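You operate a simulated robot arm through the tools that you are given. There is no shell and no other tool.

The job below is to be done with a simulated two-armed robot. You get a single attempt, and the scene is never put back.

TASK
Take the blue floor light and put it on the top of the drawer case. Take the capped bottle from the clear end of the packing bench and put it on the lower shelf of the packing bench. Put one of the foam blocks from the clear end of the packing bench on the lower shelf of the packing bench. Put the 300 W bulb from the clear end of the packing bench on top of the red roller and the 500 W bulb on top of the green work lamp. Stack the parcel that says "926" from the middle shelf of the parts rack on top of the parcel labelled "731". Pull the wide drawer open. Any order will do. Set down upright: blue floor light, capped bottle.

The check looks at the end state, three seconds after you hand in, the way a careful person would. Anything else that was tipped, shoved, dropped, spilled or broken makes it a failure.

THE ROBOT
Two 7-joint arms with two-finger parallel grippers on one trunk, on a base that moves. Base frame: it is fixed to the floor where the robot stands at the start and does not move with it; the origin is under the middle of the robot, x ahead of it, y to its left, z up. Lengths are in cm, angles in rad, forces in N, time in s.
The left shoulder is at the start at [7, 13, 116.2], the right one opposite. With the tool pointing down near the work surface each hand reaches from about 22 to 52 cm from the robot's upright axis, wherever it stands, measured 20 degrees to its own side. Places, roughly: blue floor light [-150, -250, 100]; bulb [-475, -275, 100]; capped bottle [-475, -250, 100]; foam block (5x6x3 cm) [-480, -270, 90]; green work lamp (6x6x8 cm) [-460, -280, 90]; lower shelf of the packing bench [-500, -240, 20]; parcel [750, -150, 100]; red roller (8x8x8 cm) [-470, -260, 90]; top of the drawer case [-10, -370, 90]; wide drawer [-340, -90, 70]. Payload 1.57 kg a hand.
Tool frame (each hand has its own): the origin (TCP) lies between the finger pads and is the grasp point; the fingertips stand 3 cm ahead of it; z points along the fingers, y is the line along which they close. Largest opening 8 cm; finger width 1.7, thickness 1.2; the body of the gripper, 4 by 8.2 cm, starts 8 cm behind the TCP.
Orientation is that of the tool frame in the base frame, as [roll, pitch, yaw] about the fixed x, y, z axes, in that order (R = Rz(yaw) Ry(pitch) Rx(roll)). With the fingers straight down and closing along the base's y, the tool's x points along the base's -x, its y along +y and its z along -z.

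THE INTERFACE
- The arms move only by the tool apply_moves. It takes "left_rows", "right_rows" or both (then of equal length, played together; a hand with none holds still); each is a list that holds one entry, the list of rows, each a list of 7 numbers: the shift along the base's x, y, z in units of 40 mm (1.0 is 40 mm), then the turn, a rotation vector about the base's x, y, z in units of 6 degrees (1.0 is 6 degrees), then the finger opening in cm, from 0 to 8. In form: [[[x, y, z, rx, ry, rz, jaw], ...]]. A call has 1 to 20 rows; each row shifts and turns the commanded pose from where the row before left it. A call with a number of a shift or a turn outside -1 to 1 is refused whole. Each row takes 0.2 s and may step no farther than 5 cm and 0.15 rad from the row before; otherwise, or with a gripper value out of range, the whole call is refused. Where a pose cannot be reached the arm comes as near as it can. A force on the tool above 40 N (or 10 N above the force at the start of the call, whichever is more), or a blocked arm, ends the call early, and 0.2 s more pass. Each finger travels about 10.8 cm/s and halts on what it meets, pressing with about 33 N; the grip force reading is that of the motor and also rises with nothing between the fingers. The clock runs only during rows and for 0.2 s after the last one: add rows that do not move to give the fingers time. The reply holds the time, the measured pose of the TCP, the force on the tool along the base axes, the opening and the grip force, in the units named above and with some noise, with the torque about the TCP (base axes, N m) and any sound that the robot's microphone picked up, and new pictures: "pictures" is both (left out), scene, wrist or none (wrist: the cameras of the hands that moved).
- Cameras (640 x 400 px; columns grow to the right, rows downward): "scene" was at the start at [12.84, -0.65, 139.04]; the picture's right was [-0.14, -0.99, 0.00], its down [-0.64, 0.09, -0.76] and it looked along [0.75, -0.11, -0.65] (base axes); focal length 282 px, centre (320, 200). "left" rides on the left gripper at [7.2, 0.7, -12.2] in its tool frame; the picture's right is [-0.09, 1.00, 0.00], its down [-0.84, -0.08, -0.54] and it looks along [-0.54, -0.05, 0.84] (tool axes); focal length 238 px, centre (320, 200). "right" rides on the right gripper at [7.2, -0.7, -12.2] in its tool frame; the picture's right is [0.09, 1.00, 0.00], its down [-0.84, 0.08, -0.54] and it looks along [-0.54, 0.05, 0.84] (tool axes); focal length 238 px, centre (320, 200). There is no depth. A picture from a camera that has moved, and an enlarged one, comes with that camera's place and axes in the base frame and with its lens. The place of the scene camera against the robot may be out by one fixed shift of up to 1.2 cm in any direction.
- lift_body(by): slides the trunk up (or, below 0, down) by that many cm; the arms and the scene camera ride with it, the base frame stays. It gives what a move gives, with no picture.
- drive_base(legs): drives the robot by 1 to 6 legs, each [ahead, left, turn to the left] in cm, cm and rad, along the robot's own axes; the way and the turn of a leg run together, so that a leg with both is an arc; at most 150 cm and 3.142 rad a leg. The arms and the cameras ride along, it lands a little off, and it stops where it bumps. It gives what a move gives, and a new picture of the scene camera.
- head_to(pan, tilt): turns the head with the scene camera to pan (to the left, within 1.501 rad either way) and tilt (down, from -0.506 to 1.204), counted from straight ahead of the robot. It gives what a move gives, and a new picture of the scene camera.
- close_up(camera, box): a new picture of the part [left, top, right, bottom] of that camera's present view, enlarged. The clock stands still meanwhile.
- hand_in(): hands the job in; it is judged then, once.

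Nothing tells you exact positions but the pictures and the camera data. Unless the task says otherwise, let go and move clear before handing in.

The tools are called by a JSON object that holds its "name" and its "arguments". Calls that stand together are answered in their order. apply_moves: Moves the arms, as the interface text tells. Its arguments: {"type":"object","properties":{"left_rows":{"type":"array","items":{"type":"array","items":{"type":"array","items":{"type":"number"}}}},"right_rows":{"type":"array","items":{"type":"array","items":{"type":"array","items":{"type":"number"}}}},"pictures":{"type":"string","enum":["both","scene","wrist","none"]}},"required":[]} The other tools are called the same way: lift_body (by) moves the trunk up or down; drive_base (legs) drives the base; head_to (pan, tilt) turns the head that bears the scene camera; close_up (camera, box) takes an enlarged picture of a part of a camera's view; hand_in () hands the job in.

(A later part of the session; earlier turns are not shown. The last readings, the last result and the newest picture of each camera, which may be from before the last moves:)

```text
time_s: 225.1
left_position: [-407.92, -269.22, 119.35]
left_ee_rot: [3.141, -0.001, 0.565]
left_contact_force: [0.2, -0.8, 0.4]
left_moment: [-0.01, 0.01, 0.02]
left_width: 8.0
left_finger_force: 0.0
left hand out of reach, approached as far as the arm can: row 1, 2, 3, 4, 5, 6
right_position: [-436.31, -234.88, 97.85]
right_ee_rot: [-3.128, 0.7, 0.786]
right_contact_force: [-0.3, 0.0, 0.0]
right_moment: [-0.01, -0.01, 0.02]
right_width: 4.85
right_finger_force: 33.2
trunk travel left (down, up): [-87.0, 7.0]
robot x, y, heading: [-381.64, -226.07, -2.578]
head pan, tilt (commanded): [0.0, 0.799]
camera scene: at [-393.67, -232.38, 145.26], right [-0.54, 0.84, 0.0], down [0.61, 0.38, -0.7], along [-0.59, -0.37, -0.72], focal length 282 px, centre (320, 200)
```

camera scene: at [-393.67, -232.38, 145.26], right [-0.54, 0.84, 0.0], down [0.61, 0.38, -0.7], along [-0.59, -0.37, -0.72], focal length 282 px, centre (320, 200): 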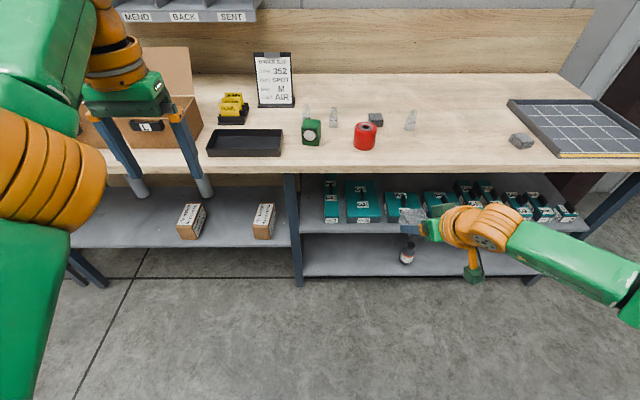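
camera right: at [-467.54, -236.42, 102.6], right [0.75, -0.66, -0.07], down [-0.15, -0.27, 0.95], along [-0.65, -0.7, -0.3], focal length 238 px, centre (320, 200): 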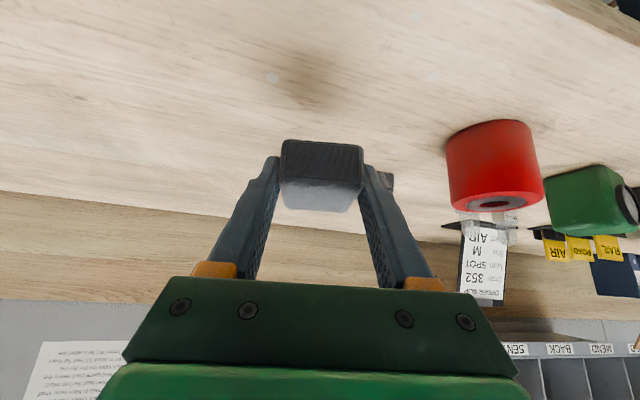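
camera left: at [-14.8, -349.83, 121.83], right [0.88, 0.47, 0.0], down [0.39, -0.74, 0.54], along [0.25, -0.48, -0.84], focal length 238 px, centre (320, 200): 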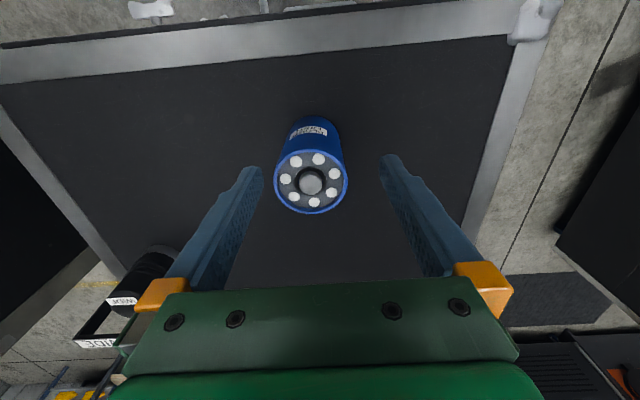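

The wrist is at its flex limit with the tool straight down, which blocks retraction. Tilting the left tool forward should free it; I do that while pulling it back.

{"name": "apply_moves", "arguments": {"left_rows": [[[0, 0, 0, -0.54, 0.84, 0, 8], [0, 0, 0, -0.54, 0.84, 0, 8], [0.2, 0.13, 0, -0.54, 0.84, 0, 8], [0.3, 0.19, 0, -0.54, 0.84, 0, 8], [0.3, 0.19, 0, -0.54, 0.84, 0, 8], [0.3, 0.19, 0, -0.54, 0.84, 0, 8], [0.3, 0.19, 0, 0, 0, 0, 8]]], "pictures": "scene"}}

```text
time_s: 226.7
left_position: [-412.33, -274.02, 124.62]
left_ee_rot: [3.141, 0.405, 0.565]
left_contact_force: [-0.3, -0.3, -0.7]
left_moment: [0.03, -0.04, -0.01]
left_width: 7.96
left_finger_force: 0.1
left hand out of reach, approached as far as the arm can: row 1, 2, 3, 4, 5, 6, 7
right_position: [-436.23, -234.86, 97.95]
right_ee_rot: [-3.128, 0.701, 0.785]
right_contact_force: [-0.1, 0.1, 0.6]
right_moment: [0.0, 0.02, 0.03]
right_width: 4.84
right_finger_force: 32.9
trunk travel left (down, up): [-87.0, 7.0]
robot x, y, heading: [-381.78, -225.71, -2.576]
head pan, tilt (commanded): [0.0, 0.799]
camera scene: at [-393.65, -232.37, 145.27], right [-0.54, 0.84, 0.0], down [0.61, 0.38, -0.7], along [-0.59, -0.37, -0.72], focal length 282 px, centre (320, 200)
```

scene: 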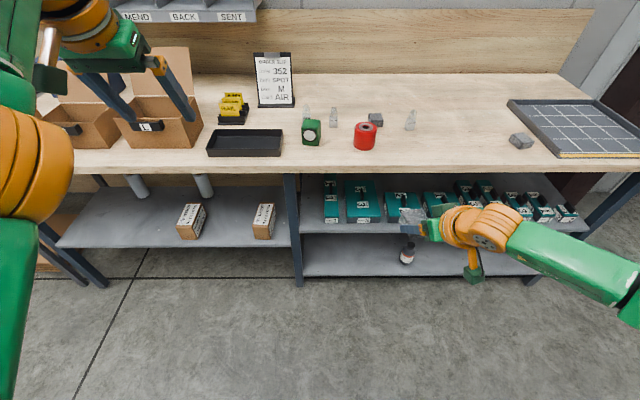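

The arm slides only along its stretched sphere. I try yawing the left hand the other way, to hit a wrist limit that forces the elbow to bend (as happened with the right).

{"name": "apply_moves", "arguments": {"left_rows": [[[0, 0, 0, 0, 0, 1, 8], [0, 0, 0, 0, 0, 1, 8], [0, 0, 0, 0, 0, 1, 8], [0, 0, 0, 0, 0, 1, 8], [0, 0, 0, 0, 0, 1, 8], [0, 0, 0, 0, 0, 1, 8], [0, 0, 0, 0, 0, 1, 8], [0, 0, 0, 0, 0, 1, 8], [0, 0, 0, 0, 0, 1, 8], [0, 0, 0, 0, 0, 1, 8], [0, 0, 0, 0, 0, 1, 8], [0, 0, 0, 0, 0, 1, 8]]], "pictures": "scene"}}

```text
time_s: 229.3
left_position: [-408.03, -272.93, 123.12]
left_ee_rot: [3.138, 0.407, 1.824]
left_contact_force: [0.2, 0.2, 0.2]
left_moment: [0.02, -0.04, -0.01]
left_width: 8.01
left_finger_force: 0.0
left hand out of reach, approached as far as the arm can: row 5, 6, 7, 8, 9, 10, 11, 12
right_position: [-436.41, -234.84, 97.95]
right_ee_rot: [-3.128, 0.7, 0.785]
right_contact_force: [-0.3, -0.5, 0.0]
right_moment: [0.0, 0.0, 0.01]
right_width: 4.81
right_finger_force: 32.8
trunk travel left (down, up): [-87.0, 7.0]
robot x, y, heading: [-381.84, -226.14, -2.571]
head pan, tilt (commanded): [0.0, 0.799]
camera scene: at [-393.67, -232.38, 145.26], right [-0.54, 0.84, 0.0], down [0.61, 0.38, -0.7], along [-0.59, -0.37, -0.72], focal length 282 px, centre (320, 200)
```

scene: 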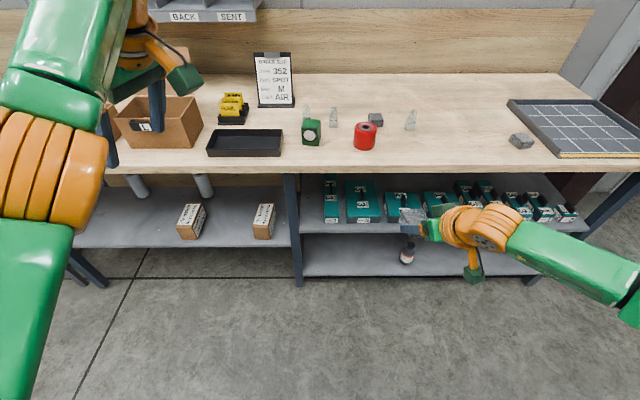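

{"name": "apply_moves", "arguments": {"left_rows": [[[0, 0, 0, 0, 0, 1, 8], [0, 0, 0, 0, 0, 1, 8], [0, 0, 0, 0, 0, 1, 8], [0, 0, 0, 0, 0, 1, 8], [0, 0, 0, 0, 0, 1, 8], [0, 0, 0, 0, 0, 1, 8], [0, 0, 0, 0, 0, 1, 8], [0, 0, 0, 0, 0, 1, 8], [0, 0, 0, 0, 0, 1, 8], [0, 0, 0, 0, 0, 1, 8]]], "pictures": "scene"}}

```text
time_s: 231.5
left_position: [-403.26, -268.48, 119.24]
left_ee_rot: [3.141, 0.407, 2.805]
left_contact_force: [-0.7, 0.8, -0.3]
left_moment: [0.02, 0.02, -0.01]
left_width: 7.99
left_finger_force: 0.1
left hand out of reach, approached as far as the arm can: row 1, 2, 3, 4, 5, 6, 7, 8, 9, 10
right_position: [-436.24, -234.89, 97.87]
right_ee_rot: [-3.129, 0.701, 0.788]
right_contact_force: [0.6, 0.1, -1.1]
right_moment: [-0.03, 0.01, -0.01]
right_width: 4.81
right_finger_force: 32.9
trunk travel left (down, up): [-87.0, 7.0]
robot x, y, heading: [-381.99, -225.78, -2.572]
head pan, tilt (commanded): [0.0, 0.799]
camera scene: at [-393.64, -232.42, 145.26], right [-0.54, 0.84, 0.0], down [0.61, 0.38, -0.7], along [-0.59, -0.37, -0.72], focal length 282 px, centre (320, 200)
```

scene: 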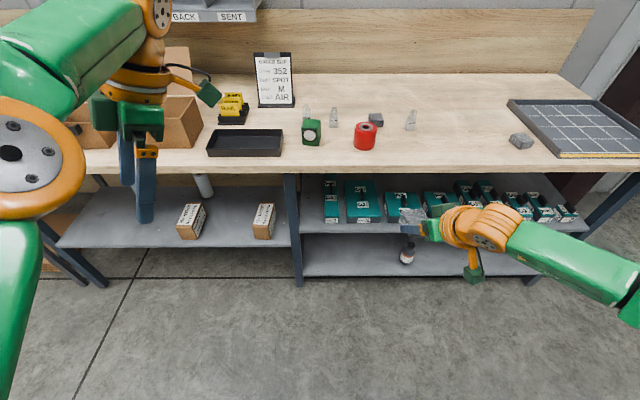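

{"name": "apply_moves", "arguments": {"left_rows": [[[0.4, 0.25, 0, 0, 0, 0, 8], [0.4, 0.25, 0, 0, 0, 0, 8], [0.4, 0.25, 0, 0, 0, 0, 8], [0.4, 0.25, 0, 0, 0, 0, 8], [0, 0, 0, 0, 0, 0, 8]]], "pictures": "scene"}}

```text
time_s: 232.7
left_position: [-396.95, -264.55, 119.11]
left_ee_rot: [3.14, 0.41, 2.804]
left_contact_force: [0.7, 0.3, -0.3]
left_moment: [-0.04, 0.02, 0.03]
left_width: 8.0
left_finger_force: 0.0
right_position: [-436.33, -234.88, 97.98]
right_ee_rot: [-3.128, 0.701, 0.788]
right_contact_force: [-0.2, 0.0, -0.4]
right_moment: [0.03, 0.02, 0.01]
right_width: 4.87
right_finger_force: 33.2
trunk travel left (down, up): [-87.0, 7.0]
robot x, y, heading: [-382.07, -226.14, -2.577]
head pan, tilt (commanded): [0.0, 0.799]
camera scene: at [-393.67, -232.38, 145.26], right [-0.54, 0.84, 0.0], down [0.61, 0.38, -0.7], along [-0.59, -0.37, -0.72], focal length 282 px, centre (320, 200)
```

scene: 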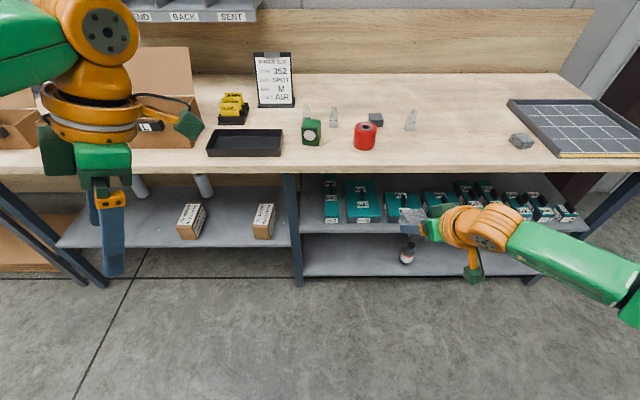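

The left arm is free again (elbow bent). I restore its yaw step by step while it stays drawn in.

{"name": "apply_moves", "arguments": {"left_rows": [[[0, 0, 0, 0, 0, -1, 8], [0, 0, 0, 0, 0, -1, 8], [0, 0, 0, 0, 0, -1, 8], [0, 0, 0, 0, 0, -1, 8], [0, 0, 0, 0, 0, -1, 8], [0, 0, 0, 0, 0, -1, 8], [0, 0, 0, 0, 0, -1, 8], [0, 0, 0, 0, 0, -1, 8], [0, 0, 0, 0, 0, -1, 8], [0, 0, 0, 0, 0, -1, 8], [0, 0, 0, 0, 0, -1, 8], [0, 0, 0, 0, 0, -1, 8]]], "pictures": "scene"}}

```text
time_s: 235.3
left_position: [-396.91, -264.51, 119.07]
left_ee_rot: [3.138, 0.409, 1.545]
left_contact_force: [0.6, 0.8, 0.4]
left_moment: [0.02, 0.01, 0.01]
left_width: 8.0
left_finger_force: 0.0
right_position: [-436.35, -234.9, 97.86]
right_ee_rot: [-3.127, 0.7, 0.786]
right_contact_force: [-0.3, -0.4, -0.5]
right_moment: [-0.01, 0.02, 0.0]
right_width: 4.88
right_finger_force: 33.4
trunk travel left (down, up): [-87.0, 7.0]
robot x, y, heading: [-381.86, -226.03, -2.572]
head pan, tilt (commanded): [0.0, 0.799]
camera scene: at [-393.62, -232.4, 145.27], right [-0.54, 0.84, 0.0], down [0.61, 0.38, -0.7], along [-0.59, -0.37, -0.72], focal length 282 px, centre (320, 200)
```

scene: 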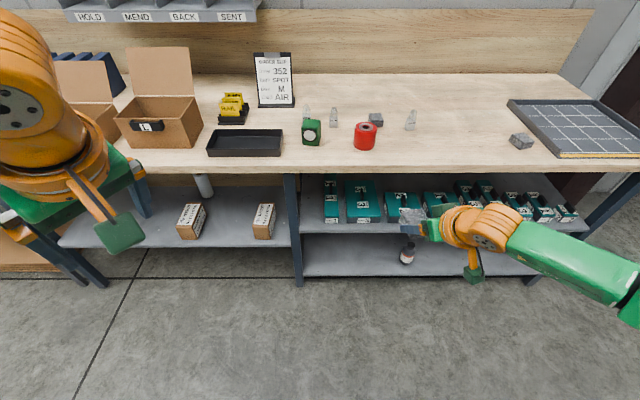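

{"name": "apply_moves", "arguments": {"left_rows": [[[0, 0, 0, 0, 0, -1, 8], [0, 0, 0, 0, 0, -1, 8], [0, 0, 0, 0, 0, -1, 8], [0, 0, 0, 0, 0, -1, 8], [0, 0, 0, 0, 0, -1, 8], [0, 0, 0, 0, 0, -1, 8], [0, 0, 0, 0, 0, -1, 8], [0, 0, 0, 0, 0, -1, 8], [0, 0, 0, 0, 0, -1, 8], [0, 0, 0, 0, 0, -0.3, 8]]], "pictures": "scene"}}

```text
time_s: 237.5
left_position: [-397.03, -264.6, 118.96]
left_ee_rot: [3.141, 0.409, 0.569]
left_contact_force: [0.3, 0.0, -0.4]
left_moment: [0.01, -0.03, 0.01]
left_width: 8.03
left_finger_force: 0.2
right_position: [-436.3, -234.95, 97.97]
right_ee_rot: [-3.128, 0.701, 0.788]
right_contact_force: [-0.1, -0.7, 0.4]
right_moment: [-0.02, -0.02, 0.0]
right_width: 4.85
right_finger_force: 32.9
trunk travel left (down, up): [-87.0, 7.0]
robot x, y, heading: [-381.91, -225.73, -2.577]
head pan, tilt (commanded): [0.0, 0.799]
camera scene: at [-393.66, -232.39, 145.27], right [-0.54, 0.84, 0.0], down [0.61, 0.38, -0.7], along [-0.59, -0.37, -0.72], focal length 282 px, centre (320, 200)
```

scene: 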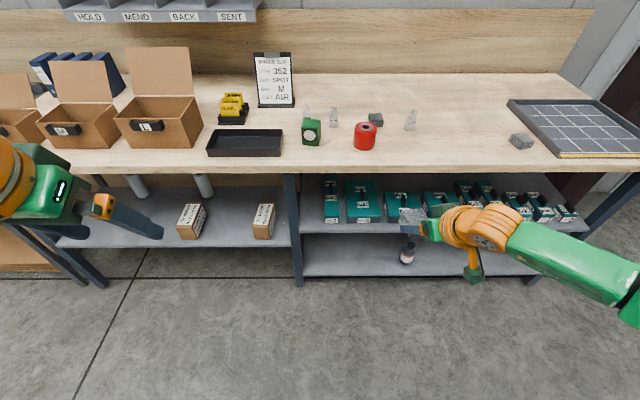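

Left hand is now tucked at ~33 cm ahead. I lower the trunk in two steps with the foam block held in the right hand.

{"name": "lift_body", "arguments": {"by": -37}}

{"name": "lift_body", "arguments": {"by": -36}}

{"name": "head_to", "arguments": {"pan": -0.2, "tilt": 0.4}}

```text
time_s: 241.1
left_position: [-396.89, -264.53, 82.04]
left_ee_rot: [3.14, 0.408, 0.572]
left_contact_force: [0.1, -0.6, 0.2]
left_moment: [0.03, 0.03, -0.01]
left_width: 7.98
left_finger_force: 0.1
right_position: [-436.33, -235.06, 60.92]
right_ee_rot: [-3.128, 0.701, 0.786]
right_contact_force: [0.4, -0.9, -0.8]
right_moment: [0.01, 0.01, -0.02]
right_width: 4.84
right_finger_force: 33.3
trunk travel left (down, up): [-50.0, 44.0]
robot x, y, heading: [-382.17, -225.73, -2.578]
head pan, tilt (commanded): [0.0, 0.799]
```

```text
time_s: 244.6
left_position: [-396.94, -264.51, 46.2]
left_ee_rot: [3.138, 0.408, 0.572]
left_contact_force: [0.0, 0.1, -0.2]
left_moment: [-0.02, 0.01, -0.02]
left_width: 7.98
left_finger_force: 0.1
right_position: [-436.18, -234.94, 24.9]
right_ee_rot: [-3.128, 0.7, 0.787]
right_contact_force: [0.5, 0.4, 0.2]
right_moment: [0.01, 0.01, -0.01]
right_width: 4.83
right_finger_force: 33.2
trunk travel left (down, up): [-14.0, 80.0]
robot x, y, heading: [-381.68, -225.89, -2.577]
head pan, tilt (commanded): [0.0, 0.799]
```

```text
time_s: 245.4
left_position: [-396.89, -264.6, 46.13]
left_ee_rot: [3.14, 0.408, 0.572]
left_contact_force: [0.7, 0.3, 0.4]
left_moment: [0.02, -0.03, -0.03]
left_width: 7.99
left_finger_force: 0.1
right_position: [-436.31, -235.08, 24.91]
right_ee_rot: [-3.129, 0.7, 0.787]
right_contact_force: [1.1, 0.3, -0.3]
right_moment: [0.01, -0.02, 0.01]
right_width: 4.84
right_finger_force: 33.2
trunk travel left (down, up): [-14.0, 80.0]
robot x, y, heading: [-381.94, -225.98, -2.571]
head pan, tilt (commanded): [-0.201, 0.4]
camera scene: at [-395.49, -231.36, 75.77], right [-0.36, 0.93, 0.0], down [0.36, 0.14, -0.92], along [-0.86, -0.33, -0.39], focal length 282 px, centre (320, 200)
```

scene: 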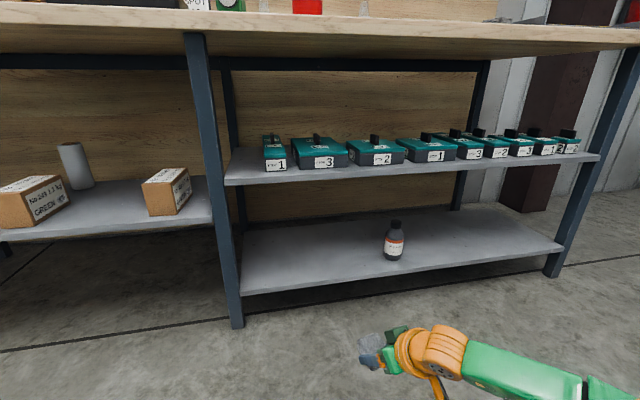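

{"name": "drive_base", "arguments": {"legs": [[30, 0, 0]]}}

{"name": "close_up", "arguments": {"camera": "right", "box": [0, 0, 640, 400]}}

```text
time_s: 247.5
left_position: [-422.29, -280.55, 46.04]
left_ee_rot: [3.141, 0.407, 0.573]
left_contact_force: [-0.1, -0.9, 0.3]
left_moment: [-0.01, -0.01, 0.01]
left_width: 8.0
left_finger_force: 0.1
right_position: [-461.44, -250.81, 24.94]
right_ee_rot: [-3.128, 0.7, 0.784]
right_contact_force: [0.2, -0.8, -1.1]
right_moment: [0.02, 0.02, 0.01]
right_width: 4.84
right_finger_force: 32.9
trunk travel left (down, up): [-14.0, 80.0]
robot x, y, heading: [-406.9, -242.02, -2.575]
head pan, tilt (commanded): [-0.201, 0.4]
camera scene: at [-420.73, -247.33, 75.77], right [-0.36, 0.93, 0.0], down [0.36, 0.14, -0.92], along [-0.86, -0.33, -0.39], focal length 282 px, centre (320, 200)
```

scene: 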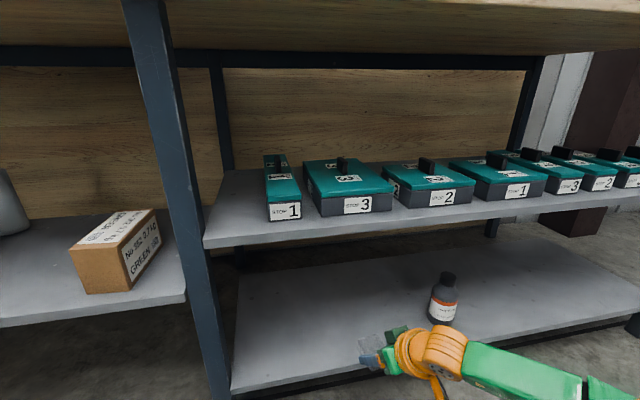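

```text
1.00 times, centred on (320, 200) of right (not enlarged: the box is as wide or as high as the picture)
camera zoom: at [-452.41, -240.91, 29.57], right [0.75, -0.66, -0.07], down [-0.15, -0.27, 0.95], along [-0.65, -0.7, -0.3], focal length 238 px, centre (320, 200)
```

zoom: 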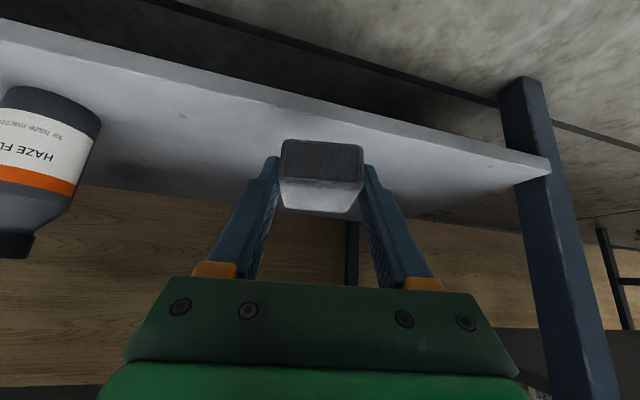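

The block is right at the shelf edge. I drive 9 cm further in.

{"name": "drive_base", "arguments": {"legs": [[9, 0, 0]]}}

{"name": "close_up", "arguments": {"camera": "right", "box": [0, 0, 640, 400]}}

{"name": "apply_moves", "arguments": {"right_rows": [[[0, 0, -0.3, 0, 0, 0, 4], [0, 0, -0.3, 0, 0, 0, 4], [0, 0, -0.3, 0, 0, 0, 4], [0, 0, -0.2, 0, 0, 0, 4], [0, 0, 0, 0, 0, 0, 4]]], "pictures": "both"}}

```text
time_s: 248.6
left_position: [-429.84, -285.25, 46.1]
left_ee_rot: [3.14, 0.408, 0.572]
left_contact_force: [0.1, 0.6, 0.8]
left_moment: [0.01, -0.02, -0.02]
left_width: 7.98
left_finger_force: 0.1
right_position: [-469.02, -255.66, 24.92]
right_ee_rot: [-3.128, 0.701, 0.788]
right_contact_force: [-0.6, 0.2, 0.9]
right_moment: [-0.03, -0.02, -0.01]
right_width: 4.84
right_finger_force: 32.6
trunk travel left (down, up): [-14.0, 80.0]
robot x, y, heading: [-414.77, -246.5, -2.572]
head pan, tilt (commanded): [-0.201, 0.4]
camera scene: at [-428.34, -252.15, 75.77], right [-0.36, 0.93, 0.0], down [0.36, 0.14, -0.92], along [-0.86, -0.33, -0.39], focal length 282 px, centre (320, 200)
```

scene: 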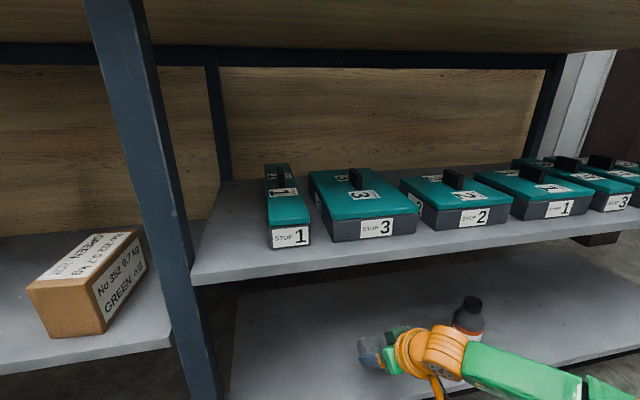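

```text
1.00 times, centred on (320, 200) of right (not enlarged: the box is as wide or as high as the picture)
camera zoom: at [-460.01, -245.73, 29.57], right [0.75, -0.66, -0.07], down [-0.15, -0.27, 0.95], along [-0.65, -0.7, -0.3], focal length 238 px, centre (320, 200)
```

zoom: 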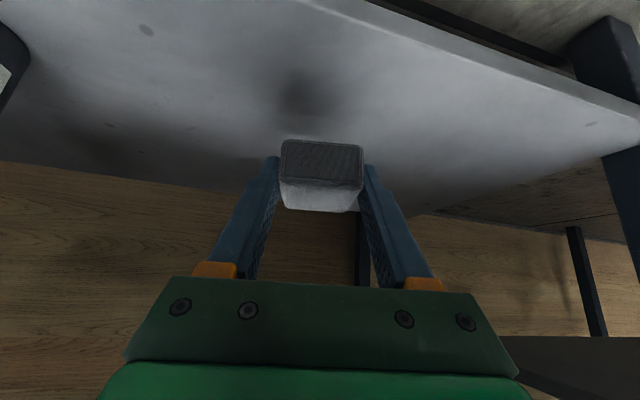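

```text
time_s: 249.8
left_position: [-429.74, -285.3, 46.08]
left_ee_rot: [3.14, 0.408, 0.572]
left_contact_force: [0.8, 0.4, -1.0]
left_moment: [0.0, 0.0, -0.01]
left_width: 8.01
left_finger_force: 0.0
right_position: [-469.16, -255.67, 20.54]
right_ee_rot: [-3.128, 0.7, 0.785]
right_contact_force: [0.3, -0.3, 0.0]
right_moment: [-0.01, 0.01, 0.0]
right_width: 4.83
right_finger_force: 33.3
trunk travel left (down, up): [-14.0, 80.0]
robot x, y, heading: [-415.03, -246.7, -2.579]
head pan, tilt (commanded): [-0.201, 0.4]
camera scene: at [-428.34, -252.15, 75.78], right [-0.36, 0.93, 0.0], down [0.36, 0.14, -0.92], along [-0.86, -0.33, -0.39], focal length 282 px, centre (320, 200)
camera right: at [-460.02, -245.73, 25.18], right [0.75, -0.66, -0.07], down [-0.15, -0.27, 0.95], along [-0.65, -0.7, -0.3], focal length 238 px, centre (320, 200)
```

scene: 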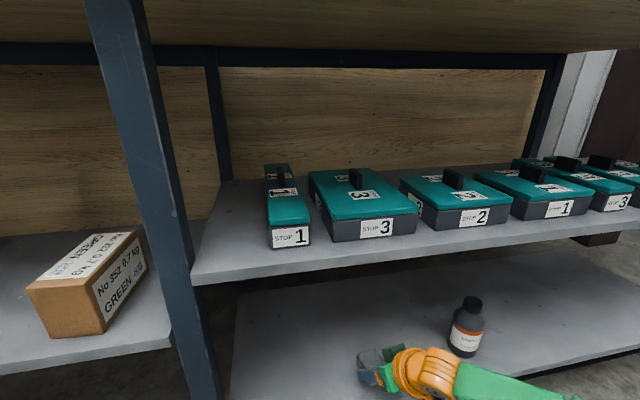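
right: 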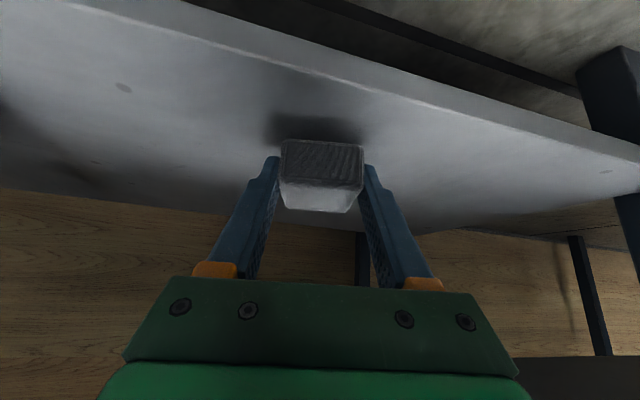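

Now small steps down to contact (expected near TCP z≈18.9).

{"name": "apply_moves", "arguments": {"right_rows": [[[0, 0, -0.12, 0, 0, 0, 4], [0, 0, -0.1, 0, 0, 0, 4], [0, 0, -0.08, 0, 0, 0, 4], [0, 0, -0.06, 0, 0, 0, 4], [0, 0, 0, 0, 0, 0, 4]]], "pictures": "wrist"}}

```text
time_s: 251.0
left_position: [-429.85, -285.31, 46.09]
left_ee_rot: [3.138, 0.409, 0.572]
left_contact_force: [0.0, 0.6, 0.6]
left_moment: [0.04, 0.0, -0.03]
left_width: 7.97
left_finger_force: 0.0
right_position: [-469.15, -255.64, 19.16]
right_ee_rot: [-3.128, 0.7, 0.788]
right_contact_force: [-0.2, 0.0, 0.3]
right_moment: [-0.02, 0.02, 0.01]
right_width: 4.83
right_finger_force: 33.1
trunk travel left (down, up): [-14.0, 80.0]
robot x, y, heading: [-415.02, -246.64, -2.581]
head pan, tilt (commanded): [-0.201, 0.4]
camera right: at [-460.01, -245.71, 23.74], right [0.75, -0.66, -0.07], down [-0.15, -0.27, 0.95], along [-0.65, -0.7, -0.3], focal length 238 px, centre (320, 200)
```

right: 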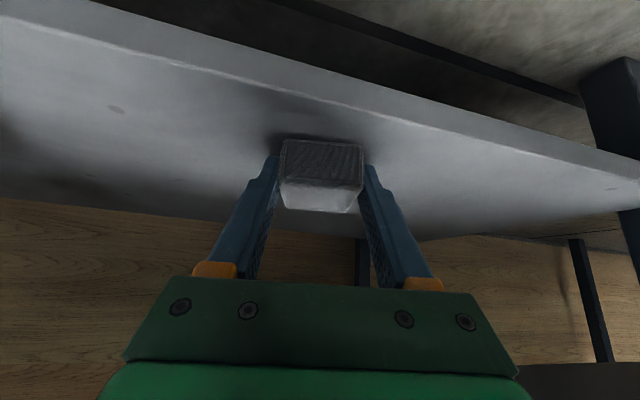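

{"name": "apply_moves", "arguments": {"right_rows": [[[0, 0, -0.05, 0, 0, 0, 4], [0, 0, -0.04, 0, 0, 0, 4], [0, 0, 0, 0, 0, 0, 4]]], "pictures": "none"}}

```text
time_s: 251.8
left_position: [-429.76, -285.29, 46.22]
left_ee_rot: [3.14, 0.41, 0.572]
left_contact_force: [0.0, 0.2, -0.2]
left_moment: [0.0, 0.0, 0.0]
left_width: 8.0
left_finger_force: 0.0
right_position: [-469.16, -255.55, 18.89]
right_ee_rot: [-3.128, 0.701, 0.787]
right_contact_force: [-0.7, 0.0, 5.0]
right_moment: [-0.17, -0.07, -0.05]
right_width: 4.82
right_finger_force: 32.9
trunk travel left (down, up): [-14.0, 80.0]
robot x, y, heading: [-414.72, -246.79, -2.574]
head pan, tilt (commanded): [-0.201, 0.4]
```

Contact (5 N). I open the fingers and then back out.

{"name": "apply_moves", "arguments": {"right_rows": [[[0, 0, 0.02, 0, 0, 0, 4.8], [0, 0, 0, 0, 0, 0, 6], [0, 0, 0, 0, 0, 0, 8], [0, 0, 0, 0, 0, 0, 8]]], "pictures": "wrist"}}

```text
time_s: 252.8
left_position: [-429.85, -285.15, 46.12]
left_ee_rot: [3.141, 0.411, 0.572]
left_contact_force: [-0.9, 1.1, -0.9]
left_moment: [-0.01, 0.0, 0.01]
left_width: 8.0
left_finger_force: 0.1
right_position: [-469.17, -255.52, 18.86]
right_ee_rot: [-3.127, 0.702, 0.787]
right_contact_force: [-0.1, 0.8, 0.5]
right_moment: [-0.06, -0.09, 0.07]
right_width: 7.7
right_finger_force: 0.0
trunk travel left (down, up): [-14.0, 80.0]
robot x, y, heading: [-414.36, -246.9, -2.574]
head pan, tilt (commanded): [-0.201, 0.4]
camera right: at [-459.96, -245.7, 23.53], right [0.75, -0.66, -0.07], down [-0.15, -0.27, 0.95], along [-0.65, -0.7, -0.3], focal length 238 px, centre (320, 200)
```

right: 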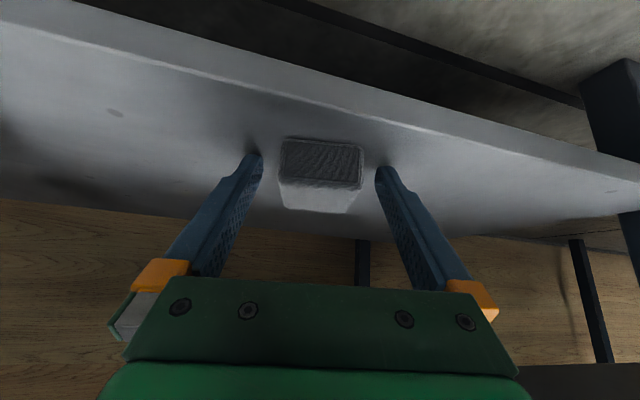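

{"name": "apply_moves", "arguments": {"right_rows": [[[0, 0, 0.3, 0, 0, 0, 8], [0, 0, 0.5, 0, 0, 0, 8], [0, 0, 0.5, 0, 0, 0, 8], [0, 0, 0, 0, 0, 0, 8]]], "pictures": "wrist"}}

{"name": "drive_base", "arguments": {"legs": [[-45, 0, 0]]}}

```text
time_s: 253.8
left_position: [-429.81, -285.22, 46.1]
left_ee_rot: [3.14, 0.406, 0.572]
left_contact_force: [-0.9, -0.5, -0.7]
left_moment: [0.01, -0.05, -0.03]
left_width: 8.02
left_finger_force: 0.1
right_position: [-469.1, -255.61, 23.99]
right_ee_rot: [-3.127, 0.7, 0.786]
right_contact_force: [0.5, -0.4, 0.3]
right_moment: [0.02, 0.0, -0.01]
right_width: 7.98
right_finger_force: 0.1
trunk travel left (down, up): [-14.0, 80.0]
robot x, y, heading: [-414.77, -246.49, -2.577]
head pan, tilt (commanded): [-0.201, 0.4]
camera right: at [-459.98, -245.7, 28.69], right [0.75, -0.66, -0.07], down [-0.15, -0.27, 0.95], along [-0.65, -0.7, -0.3], focal length 238 px, centre (320, 200)
```

right: 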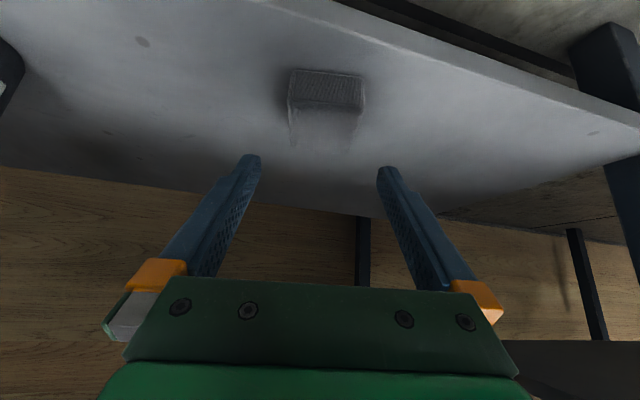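

```text
time_s: 256.5
left_position: [-392.01, -261.29, 46.04]
left_ee_rot: [3.138, 0.409, 0.569]
left_contact_force: [0.3, 0.1, 0.6]
left_moment: [-0.01, 0.0, 0.02]
left_width: 8.01
left_finger_force: 0.2
right_position: [-431.14, -231.53, 23.95]
right_ee_rot: [-3.128, 0.699, 0.784]
right_contact_force: [0.0, 0.5, 0.0]
right_moment: [-0.03, 0.01, 0.01]
right_width: 7.99
right_finger_force: 0.1
trunk travel left (down, up): [-14.0, 80.0]
robot x, y, heading: [-376.96, -222.93, -2.58]
head pan, tilt (commanded): [-0.201, 0.4]
camera scene: at [-390.36, -228.14, 75.78], right [-0.35, 0.94, 0.0], down [0.36, 0.14, -0.92], along [-0.86, -0.32, -0.39], focal length 282 px, centre (320, 200)
```

scene: 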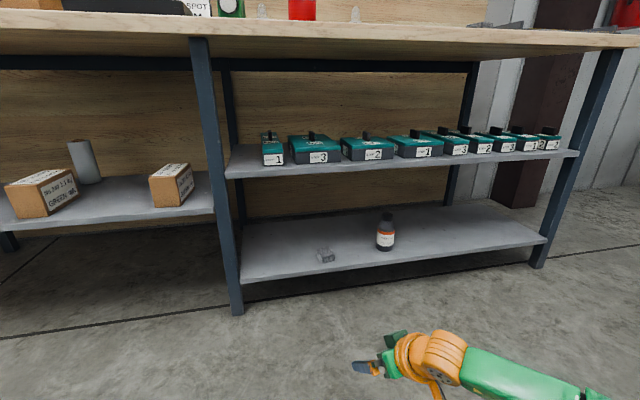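

Foam and bottle are both on the lower shelf. Next the bulbs with the left hand: I raise the trunk, lift and tuck the right hand, and move in front of the bulbs.

{"name": "lift_body", "arguments": {"by": 37}}

{"name": "lift_body", "arguments": {"by": 36}}

{"name": "apply_moves", "arguments": {"right_rows": [[[0.5, 0.3, 0.8, 0, 0, 0, 8], [0.6, 0.35, 0.8, 0, 0, 0, 8], [0.6, 0.35, 0.8, 0, 0, 0, 8], [0.6, 0.35, 0.8, 0, 0, 0, 8], [0.5, 0.3, 0.5, 0, 0, 0, 8], [0, 0, 0, 0, 0, 0, 8]]], "pictures": "none"}}

{"name": "drive_base", "arguments": {"legs": [[0, -10, -0.015], [42, 0, 0]]}}

{"name": "head_to", "arguments": {"pan": 0.2, "tilt": 0.8}}

```text
time_s: 260.1
left_position: [-392.09, -261.31, 83.11]
left_ee_rot: [3.141, 0.411, 0.569]
left_contact_force: [0.1, 0.2, 0.4]
left_moment: [-0.01, -0.01, 0.0]
left_width: 8.0
left_finger_force: 0.1
right_position: [-431.14, -231.54, 60.97]
right_ee_rot: [-3.128, 0.699, 0.785]
right_contact_force: [-0.1, 0.1, 0.2]
right_moment: [0.01, 0.0, -0.01]
right_width: 8.0
right_finger_force: 0.0
trunk travel left (down, up): [-51.0, 43.0]
robot x, y, heading: [-376.8, -222.7, -2.579]
head pan, tilt (commanded): [-0.201, 0.4]
```

```text
time_s: 263.6
left_position: [-391.94, -261.36, 119.15]
left_ee_rot: [3.14, 0.409, 0.57]
left_contact_force: [0.2, 0.8, -0.5]
left_moment: [0.02, -0.03, -0.02]
left_width: 8.0
left_finger_force: 0.0
right_position: [-431.17, -231.44, 97.05]
right_ee_rot: [-3.129, 0.702, 0.784]
right_contact_force: [0.2, -0.3, -1.0]
right_moment: [-0.02, -0.02, 0.01]
right_width: 7.99
right_finger_force: 0.0
trunk travel left (down, up): [-87.0, 7.0]
robot x, y, heading: [-376.84, -222.83, -2.579]
head pan, tilt (commanded): [-0.201, 0.4]
```

```text
time_s: 265.0
left_position: [-392.06, -261.38, 119.2]
left_ee_rot: [3.14, 0.409, 0.569]
left_contact_force: [0.6, -0.6, -0.3]
left_moment: [-0.03, -0.05, 0.01]
left_width: 8.0
left_finger_force: 0.0
right_position: [-419.94, -224.71, 111.92]
right_ee_rot: [-3.127, 0.698, 0.784]
right_contact_force: [0.8, 0.0, 0.6]
right_moment: [0.0, 0.03, 0.02]
right_width: 8.02
right_finger_force: 0.0
trunk travel left (down, up): [-87.0, 7.0]
robot x, y, heading: [-377.0, -222.86, -2.579]
head pan, tilt (commanded): [-0.201, 0.4]
```

```text
time_s: 268.3
left_position: [-433.19, -274.12, 119.13]
left_ee_rot: [3.139, 0.411, 0.553]
left_contact_force: [-0.6, -0.2, 0.4]
left_moment: [0.0, 0.01, -0.02]
left_width: 7.99
left_finger_force: 0.1
right_position: [-460.66, -237.36, 111.92]
right_ee_rot: [-3.127, 0.703, 0.77]
right_contact_force: [0.6, -0.9, -0.8]
right_moment: [-0.03, 0.03, 0.02]
right_width: 8.01
right_finger_force: 0.1
trunk travel left (down, up): [-87.0, 7.0]
robot x, y, heading: [-417.7, -235.91, -2.595]
head pan, tilt (commanded): [-0.201, 0.4]
camera scene: at [-431.08, -240.96, 148.8], right [-0.34, 0.94, 0.0], down [0.36, 0.13, -0.92], along [-0.87, -0.31, -0.39], focal length 282 px, centre (320, 200)
```

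scene: 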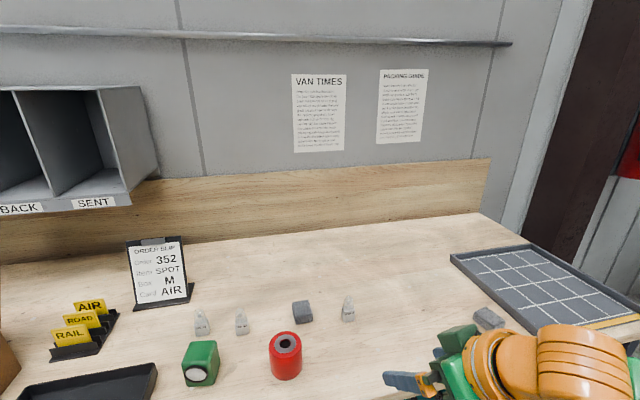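

```text
time_s: 269.1
left_position: [-433.35, -274.24, 119.08]
left_ee_rot: [3.141, 0.409, 0.553]
left_contact_force: [0.2, 0.4, -0.4]
left_moment: [0.05, 0.02, 0.01]
left_width: 7.98
left_finger_force: 0.1
right_position: [-460.83, -237.29, 111.76]
right_ee_rot: [-3.128, 0.7, 0.769]
right_contact_force: [-0.2, -0.2, 0.9]
right_moment: [-0.01, -0.02, 0.03]
right_width: 8.02
right_finger_force: 0.1
trunk travel left (down, up): [-87.0, 7.0]
robot x, y, heading: [-417.81, -235.96, -2.594]
head pan, tilt (commanded): [0.201, 0.799]
camera scene: at [-428.53, -243.45, 145.27], right [-0.68, 0.73, 0.0], down [0.53, 0.49, -0.7], along [-0.51, -0.47, -0.72], focal length 282 px, centre (320, 200)
```

scene: 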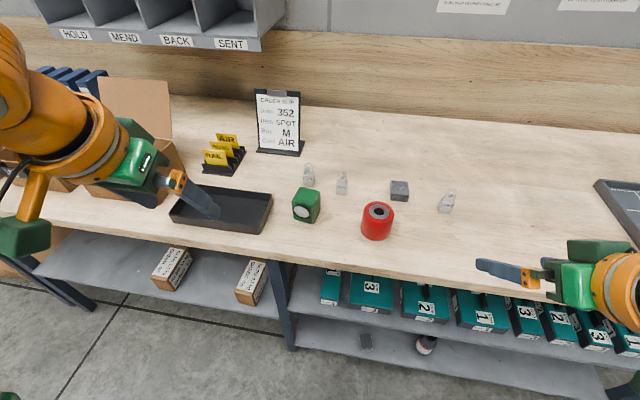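

Good view. I drive the last 20 cm and bring the left hand above the 500 W bulb.

{"name": "drive_base", "arguments": {"legs": [[20, 0, 0]]}}

{"name": "apply_moves", "arguments": {"left_rows": [[[-0.7, -0.1, -0.2, 0, 0, 0, 8], [-0.7, -0.1, -0.3, 0, 0, 0, 8], [-0.7, -0.1, -0.4, 0, 0, 0, 8], [-0.7, -0.1, -0.4, 0, 0, 0, 8], [0, 0, 0, 0, 0, 0, 8]]], "pictures": "both"}}

```text
time_s: 270.7
left_position: [-450.03, -284.38, 119.29]
left_ee_rot: [3.139, 0.411, 0.555]
left_contact_force: [1.2, 0.8, -0.1]
left_moment: [-0.01, 0.01, -0.01]
left_width: 7.99
left_finger_force: 0.1
right_position: [-477.46, -247.44, 112.07]
right_ee_rot: [-3.126, 0.703, 0.768]
right_contact_force: [0.3, 0.9, 0.0]
right_moment: [0.01, 0.02, -0.02]
right_width: 8.02
right_finger_force: 0.1
trunk travel left (down, up): [-87.0, 7.0]
robot x, y, heading: [-434.84, -246.12, -2.593]
head pan, tilt (commanded): [0.201, 0.799]
camera scene: at [-445.07, -253.52, 145.31], right [-0.68, 0.73, 0.0], down [0.52, 0.49, -0.7], along [-0.51, -0.47, -0.71], focal length 282 px, centre (320, 200)
```

scene: 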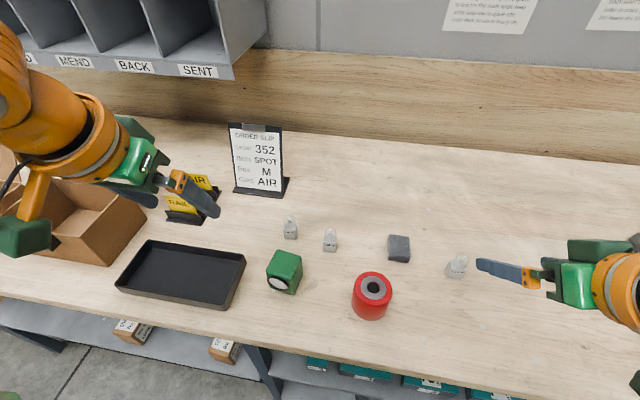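

```text
time_s: 271.9
left_position: [-461.56, -286.1, 113.99]
left_ee_rot: [3.139, 0.41, 0.555]
left_contact_force: [-0.1, -0.8, -0.3]
left_moment: [-0.02, 0.02, -0.01]
left_width: 7.98
left_finger_force: 0.0
right_position: [-477.62, -247.63, 111.88]
right_ee_rot: [-3.128, 0.699, 0.768]
right_contact_force: [-0.3, 0.8, -0.5]
right_moment: [0.02, 0.01, -0.02]
right_width: 7.98
right_finger_force: 0.1
trunk travel left (down, up): [-87.0, 7.0]
robot x, y, heading: [-434.64, -246.28, -2.594]
head pan, tilt (commanded): [0.201, 0.799]
camera scene: at [-445.41, -253.73, 145.27], right [-0.68, 0.73, 0.0], down [0.53, 0.49, -0.7], along [-0.51, -0.47, -0.72], focal length 282 px, centre (320, 200)
camera left: at [-451.47, -280.64, 122.34], right [0.45, -0.89, 0.04], down [-0.51, -0.22, 0.83], along [-0.73, -0.4, -0.56], focal length 238 px, centre (320, 200)
```

scene: 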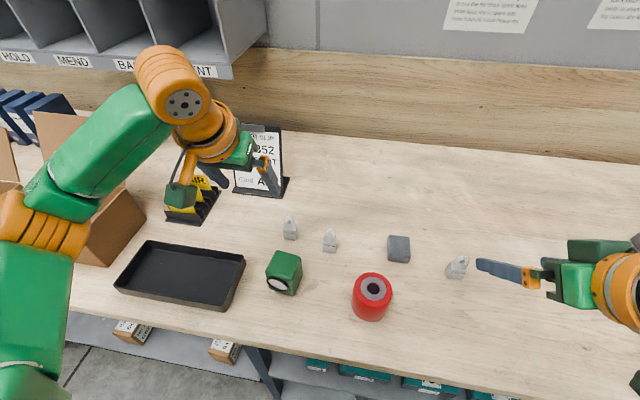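
left: 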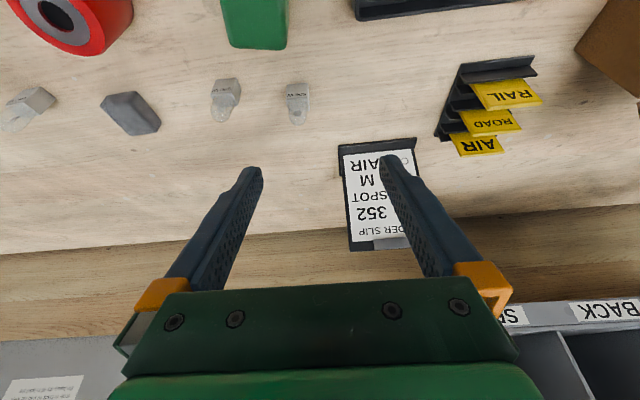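

{"name": "close_up", "arguments": {"camera": "left", "box": [190, 60, 350, 160]}}

{"name": "close_up", "arguments": {"camera": "scene", "box": [256, 205, 400, 325]}}

```text
4.00 times, centred on (270, 110) of left
camera zoom: at [-451.47, -280.64, 122.34], right [0.45, -0.89, 0.04], down [-0.51, -0.22, 0.83], along [-0.73, -0.4, -0.56], focal length 953 px, centre (520, 560)
```

zoom: 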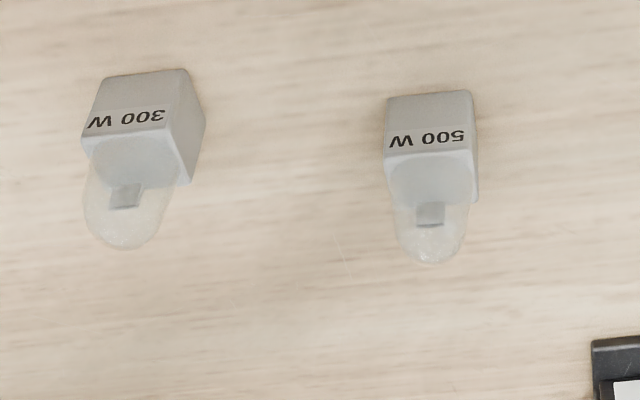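

```text
3.33 times, centred on (328, 265) of scene
camera zoom: at [-445.41, -253.73, 145.27], right [-0.68, 0.73, 0.0], down [0.53, 0.49, -0.7], along [-0.51, -0.47, -0.72], focal length 938 px, centre (293, -17)
```

zoom: 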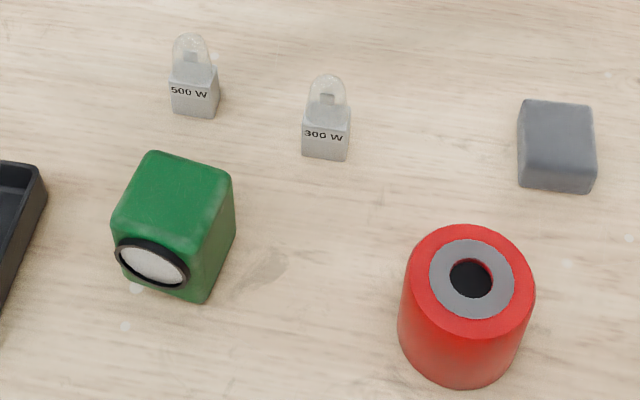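

500 W ≈ [-470.7, -288.3], 300 W ≈ [-474.8, -279]; both are squared to my hand within a few degrees. I reduce the tilt to ~15° (to keep the wrist camera above the lamp) and hover over the 500 W bulb.

{"name": "apply_moves", "arguments": {"left_rows": [[[-0.55, -0.12, -0.4, 0.37, -0.6, 0, 8], [-0.55, -0.12, -0.6, 0.36, -0.6, 0, 8], [-0.55, -0.12, -0.7, 0, 0, 0, 8], [-0.53, -0.12, -0.7, 0, 0, 0, 8], [0, 0, 0, 0, 0, 0, 8]]], "pictures": "both"}}

```text
time_s: 273.1
left_position: [-470.29, -288.1, 104.13]
left_ee_rot: [3.138, 0.262, 0.554]
left_contact_force: [0.1, 0.1, -0.4]
left_moment: [0.0, 0.02, 0.01]
left_width: 8.0
left_finger_force: 0.1
right_position: [-477.67, -247.64, 111.85]
right_ee_rot: [-3.128, 0.701, 0.767]
right_contact_force: [-0.8, -0.2, 0.1]
right_moment: [0.01, -0.02, 0.01]
right_width: 8.01
right_finger_force: 0.0
trunk travel left (down, up): [-87.0, 7.0]
robot x, y, heading: [-435.02, -245.77, -2.597]
head pan, tilt (commanded): [0.201, 0.799]
camera scene: at [-445.48, -253.75, 145.27], right [-0.68, 0.73, 0.0], down [0.53, 0.49, -0.7], along [-0.51, -0.47, -0.72], focal length 282 px, centre (320, 200)
camera left: at [-461.37, -283.34, 114.29], right [0.45, -0.89, 0.03], down [-0.61, -0.28, 0.74], along [-0.65, -0.35, -0.67], focal length 238 px, centre (320, 200)
```

scene: 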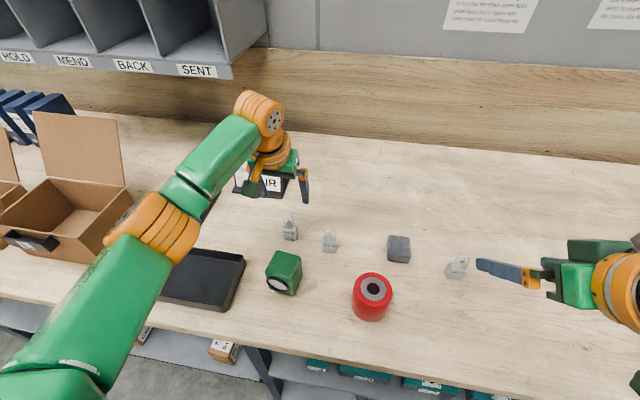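
left: 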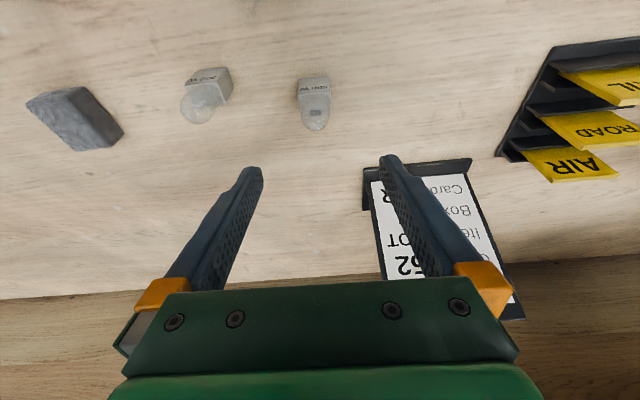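

Well aligned. I descend toward the bulb base.

{"name": "apply_moves", "arguments": {"left_rows": [[[-0.05, 0, -0.8, 0, 0, 0, 8], [0, 0, -0.8, 0, 0, 0, 8], [0, 0, -0.8, 0, 0, 0, 8], [0, 0, -0.4, 0, 0, 0, 8], [0, 0, 0, 0, 0, 0, 8]]], "pictures": "both"}}

```text
time_s: 274.3
left_position: [-470.52, -288.05, 92.98]
left_ee_rot: [3.138, 0.261, 0.552]
left_contact_force: [-0.2, -0.4, 0.4]
left_moment: [-0.01, -0.01, 0.01]
left_width: 8.02
left_finger_force: 0.1
right_position: [-477.78, -247.65, 111.92]
right_ee_rot: [-3.128, 0.701, 0.767]
right_contact_force: [-0.2, -0.2, 0.8]
right_moment: [-0.01, -0.01, 0.02]
right_width: 8.03
right_finger_force: 0.1
trunk travel left (down, up): [-87.0, 7.0]
robot x, y, heading: [-434.76, -246.38, -2.599]
head pan, tilt (commanded): [0.201, 0.799]
camera scene: at [-445.47, -253.75, 145.27], right [-0.68, 0.73, 0.0], down [0.53, 0.49, -0.7], along [-0.51, -0.47, -0.72], focal length 282 px, centre (320, 200)
camera left: at [-461.54, -283.33, 103.07], right [0.45, -0.89, 0.03], down [-0.61, -0.28, 0.74], along [-0.65, -0.35, -0.67], focal length 238 px, centre (320, 200)
```

scene: 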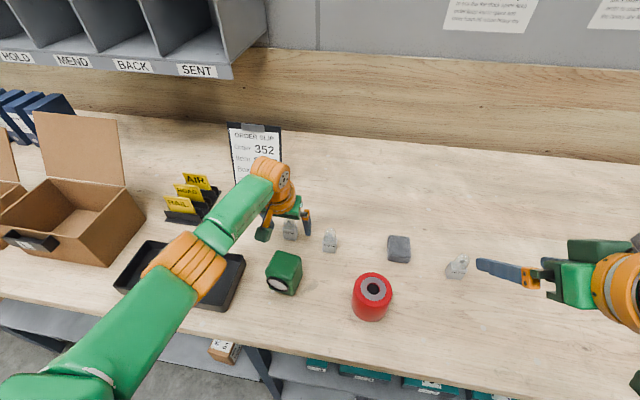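
left: 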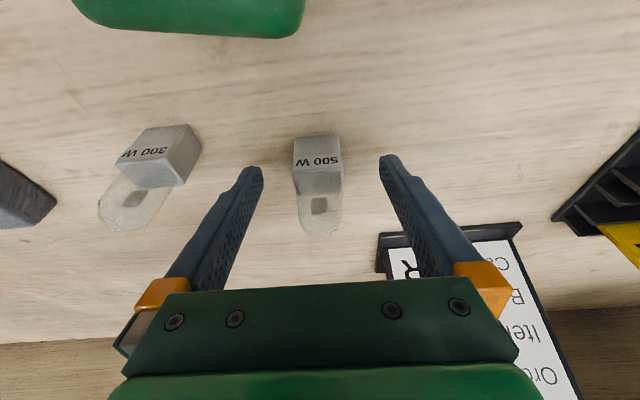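

The bulb base is centred between the fingers. I go down the last 1.7 cm and close gently.

{"name": "apply_moves", "arguments": {"left_rows": [[[0, 0, -0.2, 0, 0, 0, 8], [0, 0, -0.2, 0, 0, 0, 8], [0, 0, 0, 0, 0, 0, 8], [0, 0, 0, 0, 0, 0, 5], [0, 0, 0, 0, 0, 0, 2.5], [0, 0, 0, 0, 0, 0, 2.5], [0, 0, 0, 0, 0, 0, 2.5]]], "pictures": "both"}}

```text
time_s: 275.9
left_position: [-470.46, -288.05, 91.37]
left_ee_rot: [3.137, 0.262, 0.555]
left_contact_force: [0.5, -1.0, -0.4]
left_moment: [0.0, 0.03, 0.01]
left_width: 3.12
left_finger_force: 32.8
right_position: [-477.74, -247.62, 111.9]
right_ee_rot: [-3.127, 0.699, 0.767]
right_contact_force: [0.8, -0.2, 0.0]
right_moment: [0.0, 0.02, -0.01]
right_width: 7.98
right_finger_force: 0.0
trunk travel left (down, up): [-87.0, 7.0]
robot x, y, heading: [-435.24, -246.19, -2.593]
head pan, tilt (commanded): [0.201, 0.799]
camera scene: at [-445.48, -253.77, 145.26], right [-0.68, 0.73, 0.0], down [0.53, 0.49, -0.7], along [-0.51, -0.47, -0.72], focal length 282 px, centre (320, 200)
camera left: at [-461.56, -283.3, 101.51], right [0.45, -0.89, 0.03], down [-0.61, -0.28, 0.74], along [-0.65, -0.35, -0.67], focal length 238 px, centre (320, 200)
```

scene: 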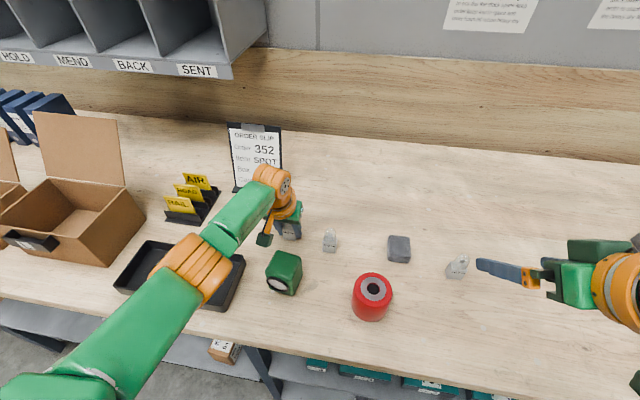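
left: 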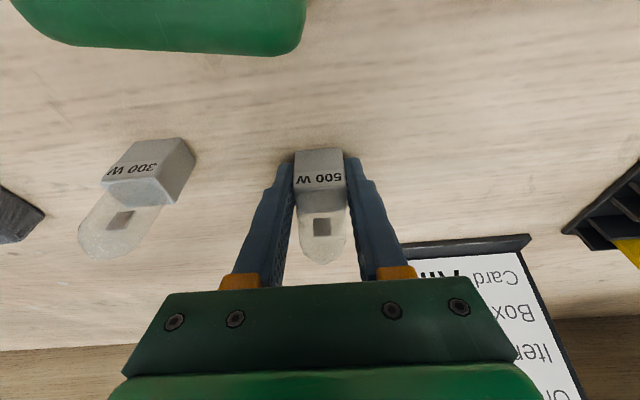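

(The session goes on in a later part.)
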